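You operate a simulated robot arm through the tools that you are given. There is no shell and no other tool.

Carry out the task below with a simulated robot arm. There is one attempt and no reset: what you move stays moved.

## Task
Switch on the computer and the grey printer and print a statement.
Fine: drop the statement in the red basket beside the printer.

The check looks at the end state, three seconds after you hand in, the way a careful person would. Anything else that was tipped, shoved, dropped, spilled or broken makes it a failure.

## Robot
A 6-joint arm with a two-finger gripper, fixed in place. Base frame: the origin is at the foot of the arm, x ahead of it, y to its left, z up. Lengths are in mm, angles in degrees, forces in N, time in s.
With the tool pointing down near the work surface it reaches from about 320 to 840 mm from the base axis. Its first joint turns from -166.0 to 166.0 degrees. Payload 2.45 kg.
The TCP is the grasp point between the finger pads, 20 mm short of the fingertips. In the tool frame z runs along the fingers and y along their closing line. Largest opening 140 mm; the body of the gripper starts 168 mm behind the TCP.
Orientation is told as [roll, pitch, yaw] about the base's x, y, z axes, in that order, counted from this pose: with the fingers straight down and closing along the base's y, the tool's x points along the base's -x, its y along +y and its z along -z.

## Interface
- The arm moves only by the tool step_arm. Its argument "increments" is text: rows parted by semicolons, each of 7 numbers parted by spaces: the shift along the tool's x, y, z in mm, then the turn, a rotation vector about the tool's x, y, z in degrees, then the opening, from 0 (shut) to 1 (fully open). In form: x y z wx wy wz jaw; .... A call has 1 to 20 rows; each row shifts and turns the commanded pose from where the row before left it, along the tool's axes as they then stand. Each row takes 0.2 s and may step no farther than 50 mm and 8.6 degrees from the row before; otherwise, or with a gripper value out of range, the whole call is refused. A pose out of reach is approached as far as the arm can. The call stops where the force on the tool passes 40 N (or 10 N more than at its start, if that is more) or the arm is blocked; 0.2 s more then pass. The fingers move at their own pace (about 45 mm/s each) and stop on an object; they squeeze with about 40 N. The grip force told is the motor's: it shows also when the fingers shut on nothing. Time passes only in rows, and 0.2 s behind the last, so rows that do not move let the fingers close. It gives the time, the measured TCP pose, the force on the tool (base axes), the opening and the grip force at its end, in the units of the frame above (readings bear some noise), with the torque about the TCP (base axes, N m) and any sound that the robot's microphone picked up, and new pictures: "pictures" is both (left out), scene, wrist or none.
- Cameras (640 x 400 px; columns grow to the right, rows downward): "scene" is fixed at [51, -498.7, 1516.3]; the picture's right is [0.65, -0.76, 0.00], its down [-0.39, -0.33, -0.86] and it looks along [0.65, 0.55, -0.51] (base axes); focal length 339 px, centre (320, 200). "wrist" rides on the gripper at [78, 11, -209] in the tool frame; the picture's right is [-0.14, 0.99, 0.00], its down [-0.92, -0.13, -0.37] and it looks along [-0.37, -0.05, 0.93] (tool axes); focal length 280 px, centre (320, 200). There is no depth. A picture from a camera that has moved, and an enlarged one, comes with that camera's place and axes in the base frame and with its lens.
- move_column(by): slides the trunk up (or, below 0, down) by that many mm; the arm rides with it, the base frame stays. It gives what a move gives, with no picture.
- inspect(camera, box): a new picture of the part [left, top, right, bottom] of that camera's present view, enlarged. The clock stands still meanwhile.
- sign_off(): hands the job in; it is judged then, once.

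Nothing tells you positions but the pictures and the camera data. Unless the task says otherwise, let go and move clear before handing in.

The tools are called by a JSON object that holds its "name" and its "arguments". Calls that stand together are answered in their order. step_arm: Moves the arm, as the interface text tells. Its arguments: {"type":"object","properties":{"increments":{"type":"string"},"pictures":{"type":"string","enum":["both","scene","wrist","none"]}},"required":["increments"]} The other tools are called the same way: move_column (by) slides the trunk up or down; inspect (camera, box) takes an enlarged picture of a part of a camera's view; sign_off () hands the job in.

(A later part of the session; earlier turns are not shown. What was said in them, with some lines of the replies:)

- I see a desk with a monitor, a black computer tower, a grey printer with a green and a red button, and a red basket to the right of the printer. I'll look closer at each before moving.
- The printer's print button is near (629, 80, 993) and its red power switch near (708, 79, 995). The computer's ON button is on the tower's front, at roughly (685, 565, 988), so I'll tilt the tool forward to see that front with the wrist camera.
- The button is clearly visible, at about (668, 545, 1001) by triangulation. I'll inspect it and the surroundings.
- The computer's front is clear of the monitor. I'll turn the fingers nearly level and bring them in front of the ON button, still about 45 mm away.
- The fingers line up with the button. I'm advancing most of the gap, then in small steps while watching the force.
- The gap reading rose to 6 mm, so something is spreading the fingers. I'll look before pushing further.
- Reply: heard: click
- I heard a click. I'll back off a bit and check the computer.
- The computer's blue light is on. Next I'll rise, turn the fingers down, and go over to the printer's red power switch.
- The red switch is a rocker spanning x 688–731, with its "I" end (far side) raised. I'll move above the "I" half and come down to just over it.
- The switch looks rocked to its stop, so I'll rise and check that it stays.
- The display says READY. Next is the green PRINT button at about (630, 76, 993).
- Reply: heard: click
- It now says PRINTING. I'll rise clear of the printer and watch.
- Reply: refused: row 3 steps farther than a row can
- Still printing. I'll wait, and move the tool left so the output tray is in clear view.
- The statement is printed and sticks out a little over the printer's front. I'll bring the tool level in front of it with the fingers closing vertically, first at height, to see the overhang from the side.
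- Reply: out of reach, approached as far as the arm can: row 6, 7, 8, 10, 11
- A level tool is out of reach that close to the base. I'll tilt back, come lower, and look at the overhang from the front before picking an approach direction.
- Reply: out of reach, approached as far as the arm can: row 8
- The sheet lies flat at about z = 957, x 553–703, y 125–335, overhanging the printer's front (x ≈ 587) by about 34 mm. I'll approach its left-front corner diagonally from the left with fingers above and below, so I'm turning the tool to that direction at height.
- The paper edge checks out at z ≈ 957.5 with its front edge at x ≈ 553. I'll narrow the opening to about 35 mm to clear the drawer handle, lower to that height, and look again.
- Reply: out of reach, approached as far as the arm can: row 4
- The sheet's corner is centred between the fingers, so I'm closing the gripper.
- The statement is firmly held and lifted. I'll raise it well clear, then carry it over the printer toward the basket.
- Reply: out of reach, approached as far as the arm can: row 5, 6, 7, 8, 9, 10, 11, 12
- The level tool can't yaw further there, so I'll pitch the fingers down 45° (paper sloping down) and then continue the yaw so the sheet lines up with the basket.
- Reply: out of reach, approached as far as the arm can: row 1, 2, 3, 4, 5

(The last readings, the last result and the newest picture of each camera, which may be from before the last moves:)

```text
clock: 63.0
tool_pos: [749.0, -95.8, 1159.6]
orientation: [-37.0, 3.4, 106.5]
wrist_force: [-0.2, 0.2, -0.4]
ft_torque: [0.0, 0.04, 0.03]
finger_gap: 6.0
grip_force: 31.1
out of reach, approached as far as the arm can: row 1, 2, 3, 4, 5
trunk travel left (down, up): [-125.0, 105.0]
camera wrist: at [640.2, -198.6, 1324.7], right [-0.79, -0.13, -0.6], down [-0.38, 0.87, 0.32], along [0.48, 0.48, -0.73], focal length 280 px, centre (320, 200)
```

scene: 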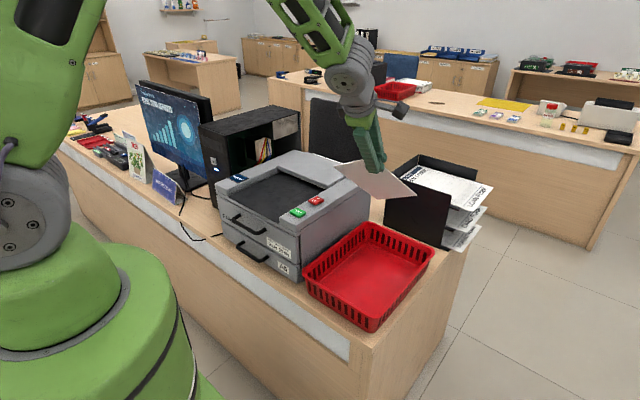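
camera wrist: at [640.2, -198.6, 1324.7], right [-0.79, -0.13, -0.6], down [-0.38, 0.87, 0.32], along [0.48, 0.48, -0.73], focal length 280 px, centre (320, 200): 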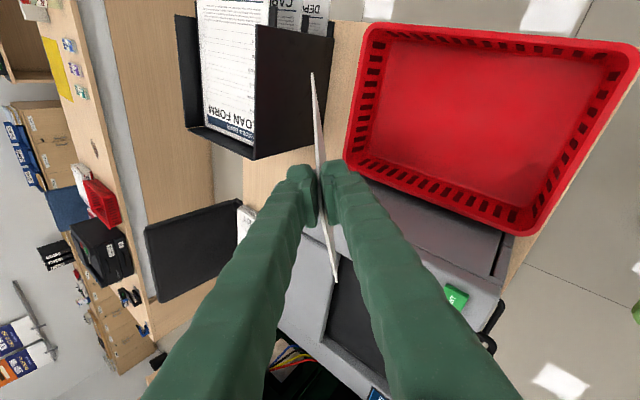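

The tool got past that limit and now points about 14° left of +x and 53° down, which suits the basket. I'll shift so the sheet is over the basket and lower a bit.

{"name": "step_arm", "arguments": {"increments": "7.8 36.6 7.6 0 0 0 0; 7.8 36.6 7.6 0 0 0 0; 7.8 36.6 7.6 0 0 0 0; 7.8 36.6 7.6 0 0 0 0; 0 0 0 0 0 0 0"}}

```text
clock: 64.2
tool_pos: [666.3, -159.5, 1048.3]
orientation: [-37.0, 3.4, 106.5]
wrist_force: [-0.1, -0.5, -0.7]
ft_torque: [-0.01, 0.0, 0.03]
finger_gap: 6.0
grip_force: 30.9
trunk travel left (down, up): [-125.0, 105.0]
camera wrist: at [557.5, -261.9, 1213.2], right [-0.79, -0.13, -0.6], down [-0.38, 0.87, 0.32], along [0.48, 0.48, -0.73], focal length 280 px, centre (320, 200)
```

scene: 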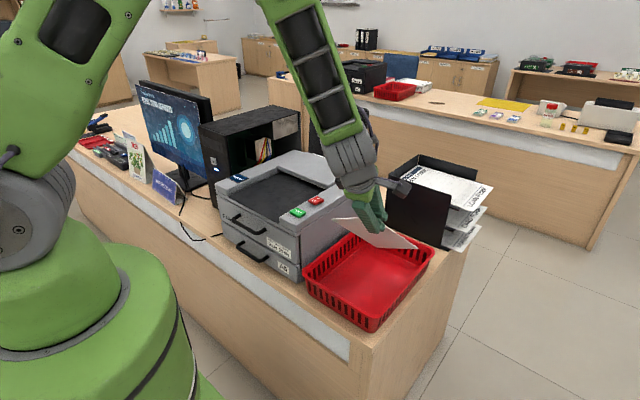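
wrist: 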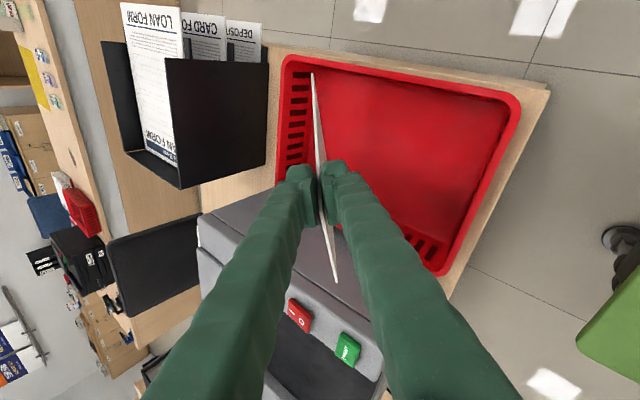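

{"name": "step_arm", "arguments": {"increments": "0 0 0 6 0 0 0; 0 0 0 6 0 0 0; 0 0 0 6 0 0 0; 0 0 0 5 0 0 0; 0 0 0 0 0 0 0"}}

```text
clock: 65.4
tool_pos: [664.0, -161.0, 1049.3]
orientation: [-60.2, 3.5, 106.5]
wrist_force: [-0.4, -0.7, -0.5]
ft_torque: [0.02, 0.01, 0.01]
finger_gap: 6.5
grip_force: 30.6
trunk travel left (down, up): [-125.0, 105.0]
camera wrist: at [507.7, -281.6, 1149.2], right [-0.5, -0.06, -0.87], down [-0.51, 0.83, 0.24], along [0.7, 0.56, -0.44], focal length 280 px, centre (320, 200)
```

scene: 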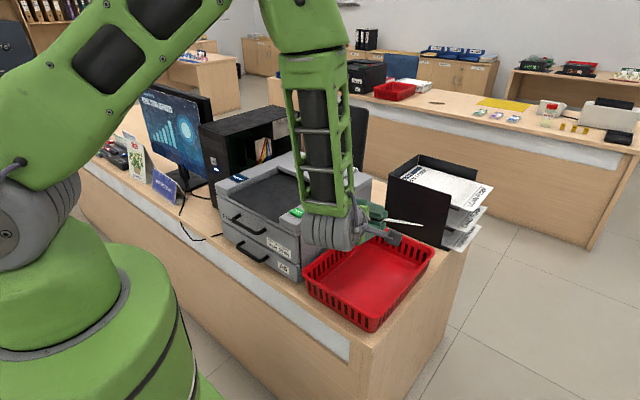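
wrist: 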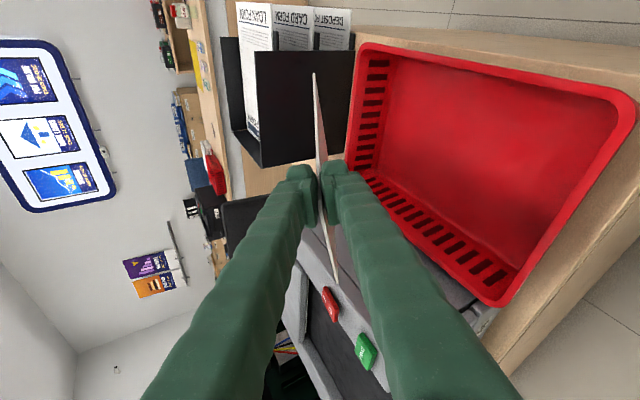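

Orientation is now 30° down, and the sheet's extent fits the basket. I'll lower most of the way and check.

{"name": "step_arm", "arguments": {"increments": "-4.5 31.4 17.5 0 0 0 0; -4.5 31.4 17.5 0 0 0 0; -4.5 31.4 17.5 0 0 0 0; 0 0 0 0 0 0 0"}}

{"name": "inspect", "arguments": {"camera": "scene", "box": [280, 190, 450, 340]}}

{"name": "inspect", "arguments": {"camera": "wrist", "box": [240, 0, 640, 330]}}

```text
clock: 66.4
tool_pos: [661.5, -153.5, 941.1]
orientation: [-60.0, 3.4, 106.5]
wrist_force: [-0.2, 0.3, 0.0]
ft_torque: [-0.01, 0.02, 0.03]
finger_gap: 5.8
grip_force: 30.8
trunk travel left (down, up): [-125.0, 105.0]
camera wrist: at [503.8, -275.4, 1040.4], right [-0.5, -0.06, -0.86], down [-0.51, 0.83, 0.24], along [0.7, 0.56, -0.44], focal length 280 px, centre (320, 200)
```

scene: 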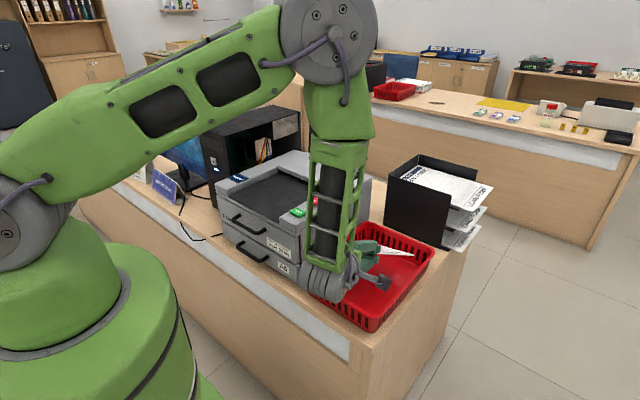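
wrist: 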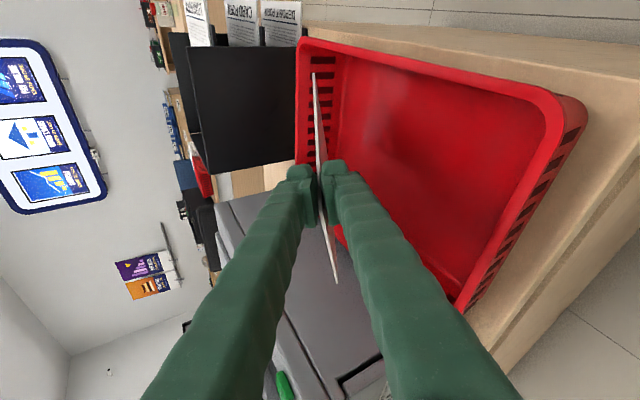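

```text
2.67 times, centred on (365, 265) of scene
camera zoom: at [51.0, -498.7, 1516.3], right [0.65, -0.76, 0.0], down [-0.39, -0.33, -0.86], along [0.65, 0.55, -0.51], focal length 903 px, centre (200, 27)
```

zoom: 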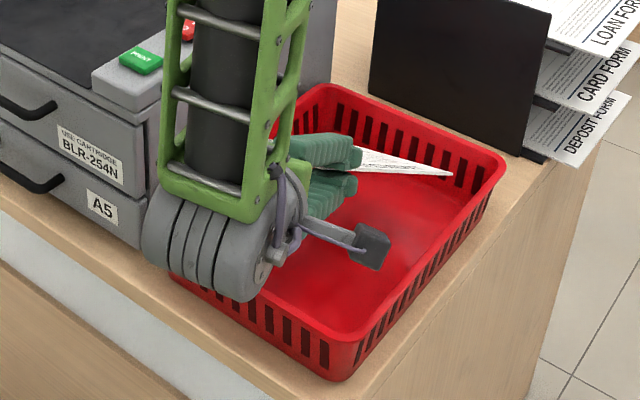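

```text
1.21 times, centred on (440, 165) of wrist
camera zoom: at [503.8, -275.4, 1040.4], right [-0.5, -0.06, -0.86], down [-0.51, 0.83, 0.24], along [0.7, 0.56, -0.44], focal length 340 px, centre (174, 242)
```

zoom: 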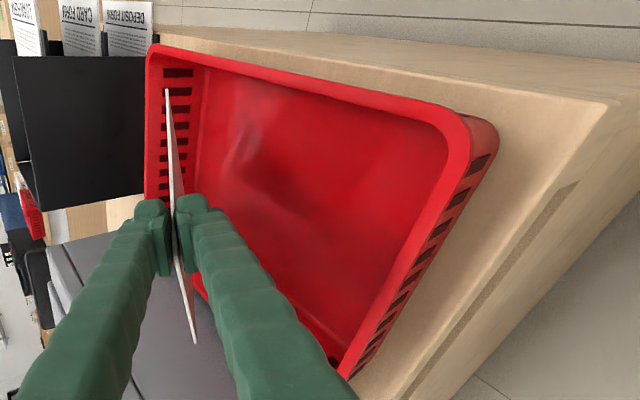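

Everything projects as calculated, with the sheet inside the basket outline. I'll yaw about 10° more for better side margin and recentre, still above the floor.

{"name": "step_arm", "arguments": {"increments": "5.4 0 0.8 0.32 -4.35 -2.5 0; 5.4 0 0.8 0.32 -4.35 -2.5 0; 5 0 0.7 0 0 0 0; 0 0 0 0 0 0 0"}}

{"name": "inspect", "arguments": {"camera": "scene", "box": [280, 190, 450, 340]}}

```text
clock: 67.4
tool_pos: [668.2, -167.9, 940.0]
orientation: [-60.0, 3.3, 116.6]
wrist_force: [-0.8, -0.5, 0.2]
ft_torque: [-0.05, 0.0, -0.03]
finger_gap: 6.1
grip_force: 30.9
trunk travel left (down, up): [-125.0, 105.0]
camera wrist: at [535.2, -315.1, 1039.4], right [-0.48, -0.14, -0.86], down [-0.65, 0.72, 0.24], along [0.59, 0.68, -0.44], focal length 280 px, centre (320, 200)
```

scene: 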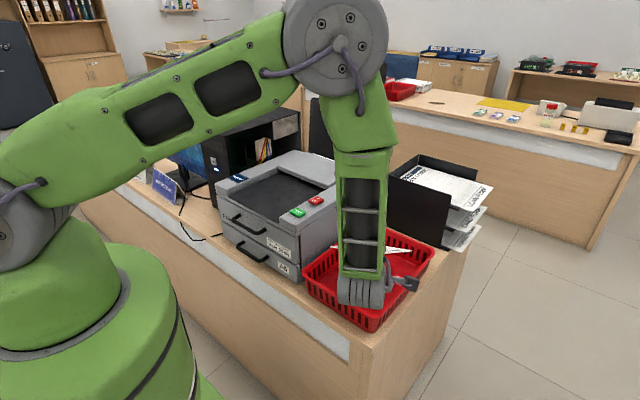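
wrist: 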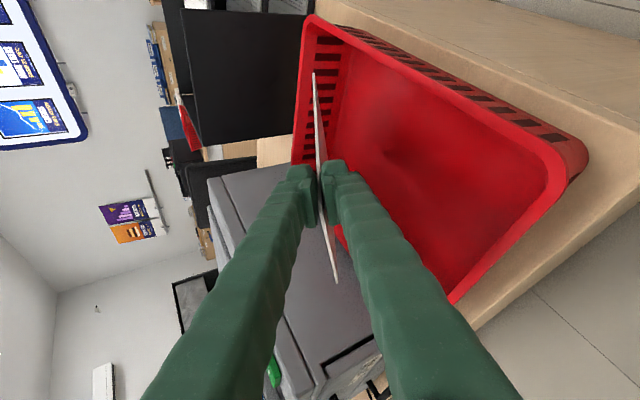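

```text
2.67 times, centred on (365, 265) of scene
camera zoom: at [51.0, -498.7, 1516.3], right [0.65, -0.76, 0.0], down [-0.39, -0.33, -0.86], along [0.65, 0.55, -0.51], focal length 903 px, centre (200, 27)
```

zoom: 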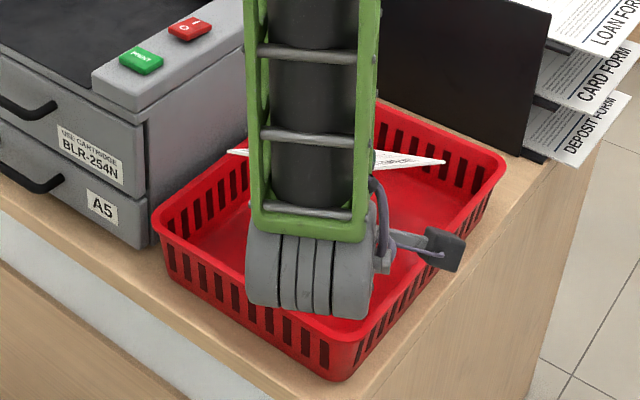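

{"name": "step_arm", "arguments": {"increments": "-0.6 8 4.6 0 0 0 0; -0.6 8 4.6 0 0 0 0; -0.5 7 4 0 0 0 0; -0.3 5 2.8 0 0 0 0; 0 0 0 0 0 0 0"}}

{"name": "inspect", "arguments": {"camera": "scene", "box": [280, 190, 450, 340]}}

{"name": "inspect", "arguments": {"camera": "wrist", "box": [240, 0, 640, 330]}}

```text
clock: 68.6
tool_pos: [669.3, -168.1, 907.7]
orientation: [-60.1, 3.5, 116.5]
wrist_force: [0.2, 0.6, 0.3]
ft_torque: [-0.01, 0.02, 0.01]
finger_gap: 5.9
grip_force: 30.5
trunk travel left (down, up): [-125.0, 105.0]
camera wrist: at [535.4, -315.1, 1007.5], right [-0.48, -0.14, -0.86], down [-0.65, 0.72, 0.24], along [0.59, 0.67, -0.44], focal length 280 px, centre (320, 200)
```

scene: 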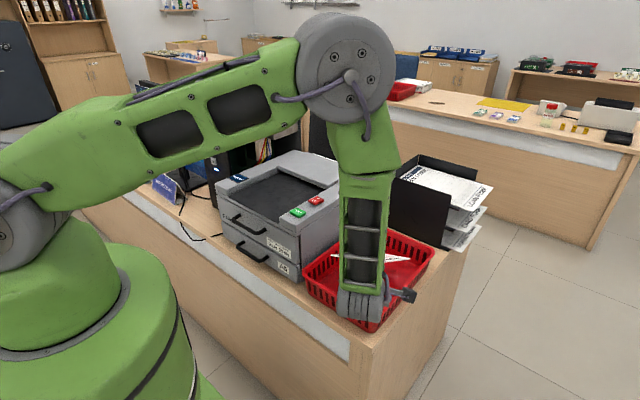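
wrist: 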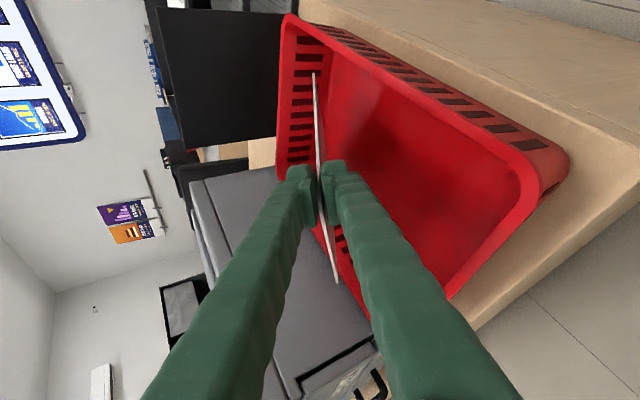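

```text
2.67 times, centred on (365, 265) of scene
camera zoom: at [51.0, -498.7, 1516.3], right [0.65, -0.76, 0.0], down [-0.39, -0.33, -0.86], along [0.65, 0.55, -0.51], focal length 903 px, centre (200, 27)
```

zoom: 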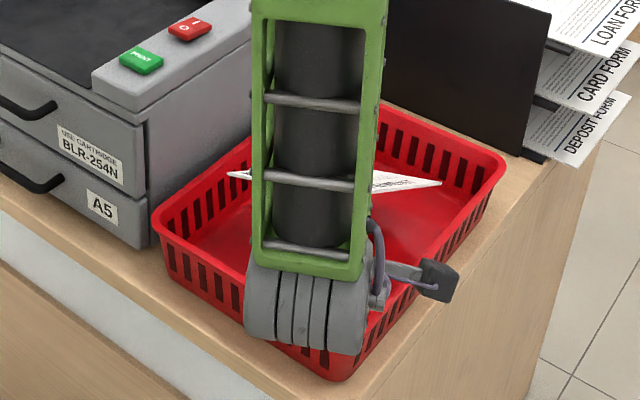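

```text
1.21 times, centred on (440, 165) of wrist
camera zoom: at [535.4, -315.1, 1007.5], right [-0.48, -0.14, -0.86], down [-0.65, 0.72, 0.24], along [0.59, 0.67, -0.44], focal length 340 px, centre (174, 242)
```

zoom: 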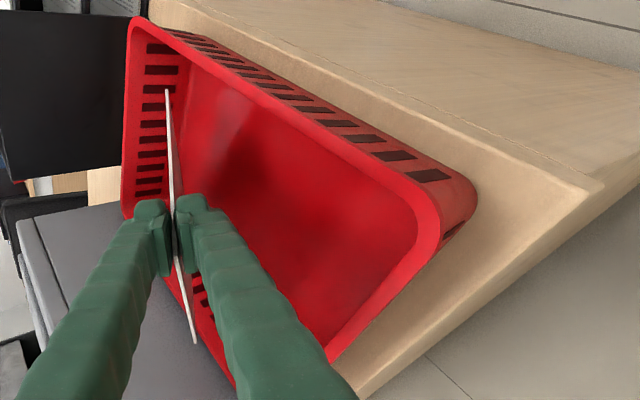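

{"name": "step_arm", "arguments": {"increments": "-0.2 3.5 2 0 0 0 0; -0.2 3.5 2 0 0 0 0; 0 0 0 0 0 0 0", "pictures": "none"}}

```text
clock: 69.4
tool_pos: [669.1, -167.8, 899.5]
orientation: [-60.0, 3.3, 116.6]
wrist_force: [0.6, 0.5, -1.1]
ft_torque: [-0.02, 0.01, -0.01]
finger_gap: 5.9
grip_force: 30.8
trunk travel left (down, up): [-125.0, 105.0]
```

Now I release, opening to about 50 mm.

{"name": "step_arm", "arguments": {"increments": "0 0 0 0 0 0 0.35; 0 0 0 0 0 0 0.35; 0 0 0 0 0 0 0.35; 0 0 0 0 0 0 0.35; 0 0 0 0 0 0 0.35"}}

{"name": "inspect", "arguments": {"camera": "scene", "box": [280, 190, 450, 340]}}

{"name": "inspect", "arguments": {"camera": "wrist", "box": [240, 0, 640, 330]}}

```text
clock: 70.6
tool_pos: [669.1, -168.2, 899.7]
orientation: [-60.0, 3.4, 116.6]
wrist_force: [-0.1, 0.2, -0.9]
ft_torque: [0.01, 0.0, 0.04]
finger_gap: 49.3
grip_force: 0.2
trunk travel left (down, up): [-125.0, 105.0]
camera wrist: at [535.1, -315.3, 999.5], right [-0.48, -0.14, -0.86], down [-0.65, 0.72, 0.24], along [0.59, 0.67, -0.44], focal length 280 px, centre (320, 200)
```

scene: 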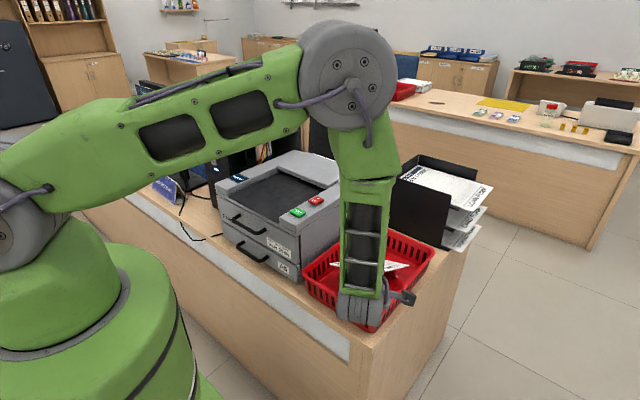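
wrist: 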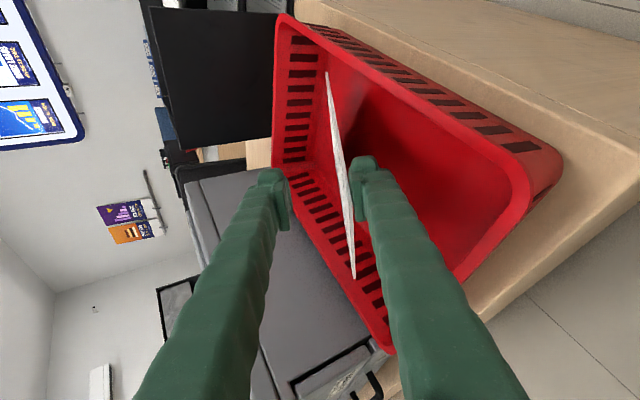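

```text
2.67 times, centred on (365, 265) of scene
camera zoom: at [51.0, -498.7, 1516.3], right [0.65, -0.76, 0.0], down [-0.39, -0.33, -0.86], along [0.65, 0.55, -0.51], focal length 903 px, centre (200, 27)
```

zoom: 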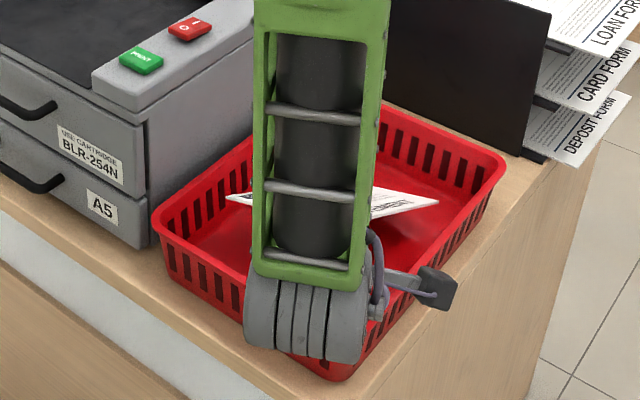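

```text
1.21 times, centred on (440, 165) of wrist
camera zoom: at [535.1, -315.3, 999.5], right [-0.48, -0.14, -0.86], down [-0.65, 0.72, 0.24], along [0.59, 0.67, -0.44], focal length 340 px, centre (174, 242)
```

zoom: 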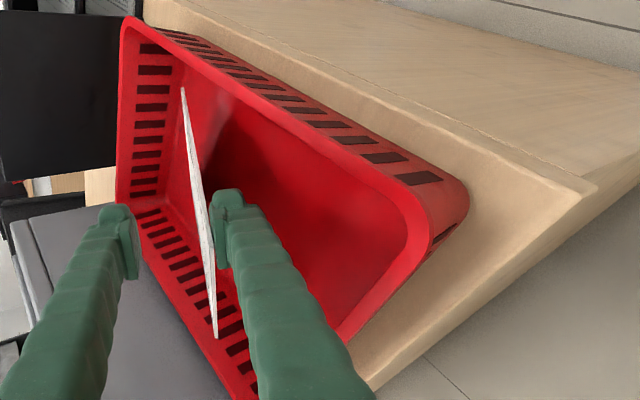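

The sheet rests on the lower finger with its far corner on the basket floor, all within the rim. I'll slide the fingers straight back out so it drops in.

{"name": "step_arm", "arguments": {"increments": "0 0 -40 0 0 0 0.35; 0 0 -25 0 0 0 0.35; 0 0 0 0 0 0 0.35; 0 0 0 0 0 0 0.35"}}

{"name": "inspect", "arguments": {"camera": "scene", "box": [280, 190, 450, 340]}}

{"name": "inspect", "arguments": {"camera": "wrist", "box": [240, 0, 640, 330]}}

```text
clock: 71.6
tool_pos: [615.7, -192.4, 934.0]
orientation: [-60.1, 3.3, 116.5]
wrist_force: [-0.2, -0.4, 1.1]
ft_torque: [0.03, 0.03, 0.01]
finger_gap: 49.0
grip_force: 0.1
trunk travel left (down, up): [-125.0, 105.0]
camera wrist: at [482.2, -340.1, 1032.7], right [-0.48, -0.14, -0.86], down [-0.65, 0.72, 0.24], along [0.59, 0.67, -0.44], focal length 280 px, centre (320, 200)
```

scene: 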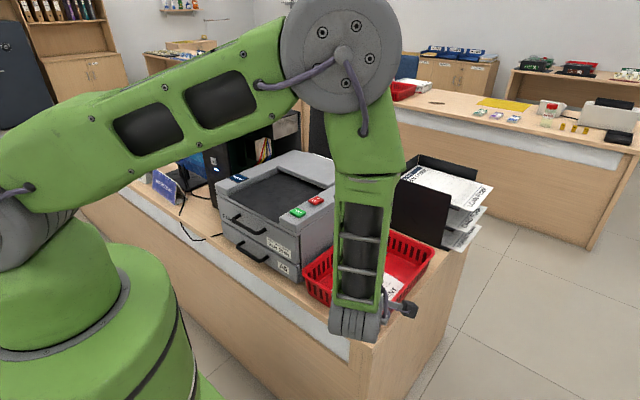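
wrist: 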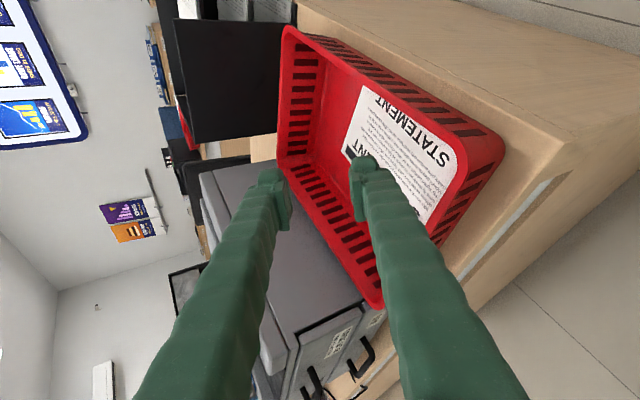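

```text
2.67 times, centred on (365, 265) of scene
camera zoom: at [51.0, -498.7, 1516.3], right [0.65, -0.76, 0.0], down [-0.39, -0.33, -0.86], along [0.65, 0.55, -0.51], focal length 903 px, centre (200, 27)
```

zoom: 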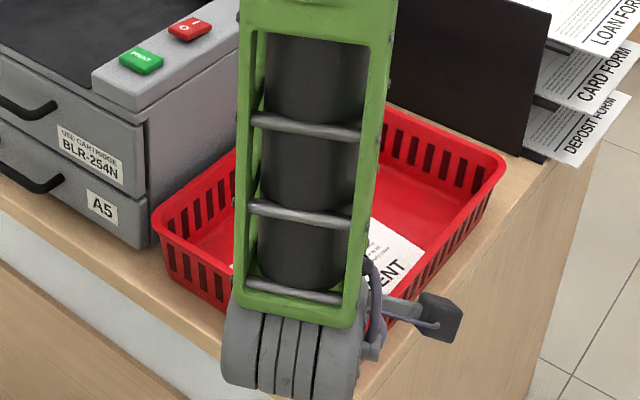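

```text
1.21 times, centred on (440, 165) of wrist
camera zoom: at [482.2, -340.1, 1032.7], right [-0.48, -0.14, -0.86], down [-0.65, 0.72, 0.24], along [0.59, 0.67, -0.44], focal length 340 px, centre (174, 242)
```

zoom: 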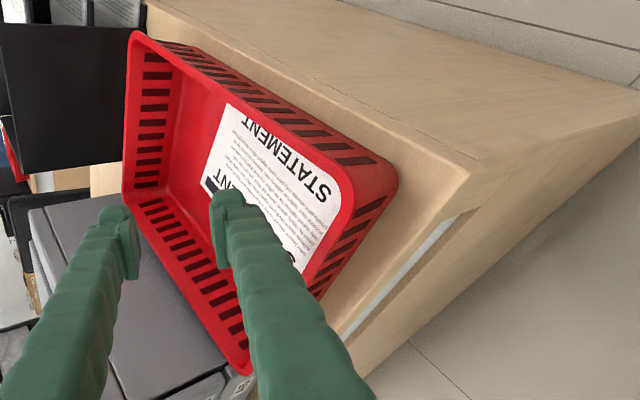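

The statement has dropped into the basket. I'll raise the arm clear and inspect.

{"name": "step_arm", "arguments": {"increments": "2.8 -39 -22.4 0 0 0 0.35; 2.8 -39 -22.4 0 0 0 0.35; 2.8 -39 -22.4 0 0 0 0.35; 2.8 -39 -22.4 0 0 0 0.35; 0 0 0 0 0 0 0.35"}}

```text
clock: 72.8
tool_pos: [617.2, -191.0, 1112.4]
orientation: [-60.0, 3.4, 116.6]
wrist_force: [0.8, 0.7, 0.2]
ft_torque: [0.01, -0.02, -0.03]
finger_gap: 49.1
grip_force: 0.2
trunk travel left (down, up): [-125.0, 105.0]
camera wrist: at [483.7, -339.4, 1213.6], right [-0.48, -0.14, -0.86], down [-0.65, 0.72, 0.24], along [0.59, 0.68, -0.44], focal length 280 px, centre (320, 200)
```

scene: 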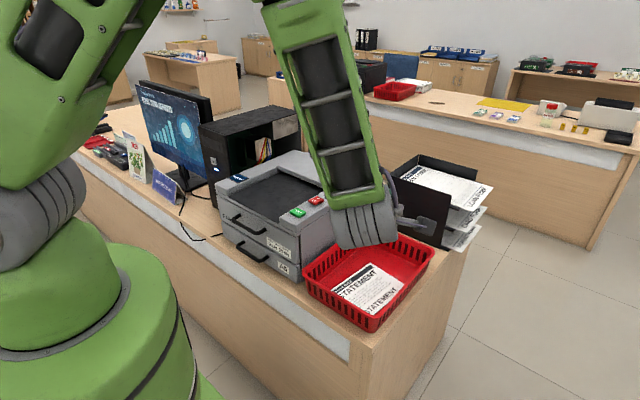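
wrist: 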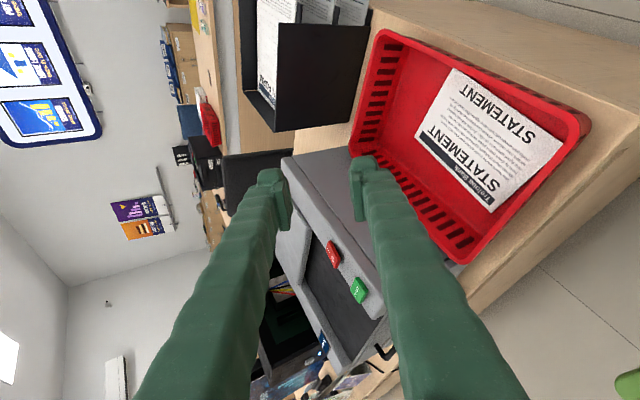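

{"name": "inspect", "arguments": {"camera": "wrist", "box": [330, 10, 610, 280]}}

{"name": "inspect", "arguments": {"camera": "scene", "box": [200, 130, 450, 340]}}

{"name": "inspect", "arguments": {"camera": "scene", "box": [60, 70, 250, 220]}}

```text
1.48 times, centred on (470, 145) of wrist
camera zoom: at [483.7, -339.4, 1213.6], right [-0.48, -0.14, -0.86], down [-0.65, 0.72, 0.24], along [0.59, 0.68, -0.44], focal length 415 px, centre (98, 282)
```

zoom: 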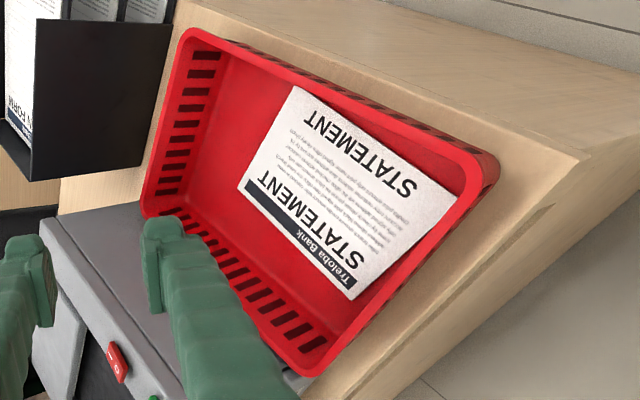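

```text
1.90 times, centred on (325, 235) of scene
camera zoom: at [51.0, -498.7, 1516.3], right [0.65, -0.76, 0.0], down [-0.39, -0.33, -0.86], along [0.65, 0.55, -0.51], focal length 645 px, centre (310, 133)
```

zoom: 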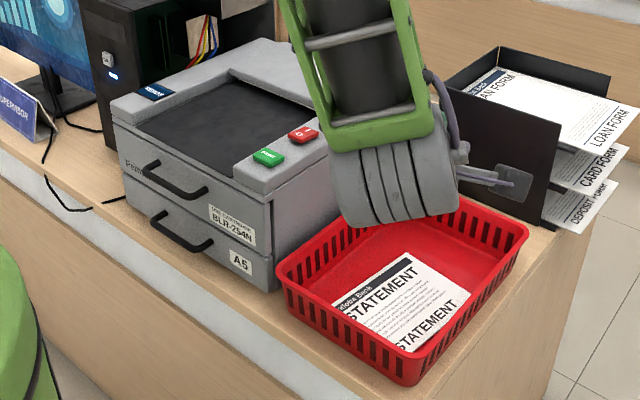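

```text
2.67 times, centred on (155, 145) of scene
camera zoom: at [51.0, -498.7, 1516.3], right [0.65, -0.76, 0.0], down [-0.39, -0.33, -0.86], along [0.65, 0.55, -0.51], focal length 903 px, centre (760, 347)
```

zoom: 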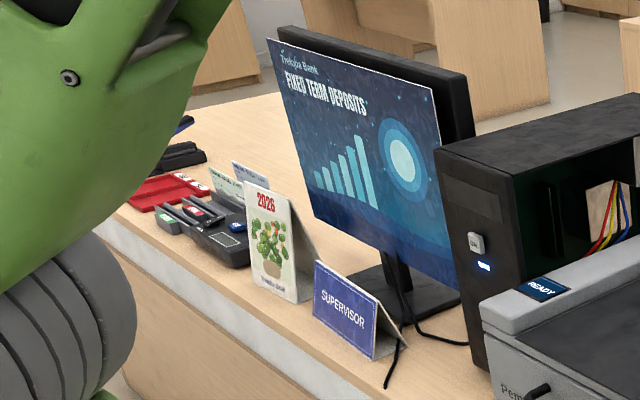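

The statement lies flat inside the red basket, the printer shows READY, the computer's light is on, and nothing else has been disturbed. I'll rise a bit more before handing in.

{"name": "step_arm", "arguments": {"increments": "2.8 -39 -22.4 0 0 0 0.35; 2.8 -39 -22.4 0 0 0 0.35; 0 0 0 0 0 0 0.35; 0 0 0 0 0 0 0.35", "pictures": "scene"}}

```text
clock: 73.8
tool_pos: [616.4, -193.5, 1203.0]
orientation: [-60.0, 3.3, 116.5]
wrist_force: [0.1, 0.8, -0.5]
ft_torque: [0.02, 0.0, -0.01]
finger_gap: 49.2
grip_force: 0.2
trunk travel left (down, up): [-125.0, 105.0]
```

scene: 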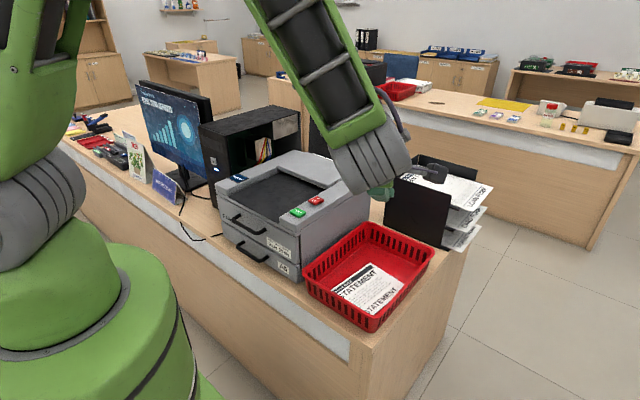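

The arm is clear, the gripper is empty, and the statement is in the basket. I'm handing in.

{"name": "sign_off", "arguments": {}}

```text
The job is handed in.
```

The job is done and handed in. The computer and the grey printer are both on, and the printed statement is lying flat in the red basket beside the printer.

- **Computer:** I pressed its ON button, and the blue light on the front came on.
- **Printer:** I set the red power switch to "I" and the display showed READY. PRINT then produced one statement, and the display went back to READY.
- **Statement:** I picked it up by the edge that stuck out over the printer's front and lowered it into the basket. It sits fully inside the rim.

In the last pictures nothing else looked moved or knocked over. The arm is raised clear of the desk with the gripper open and empty.
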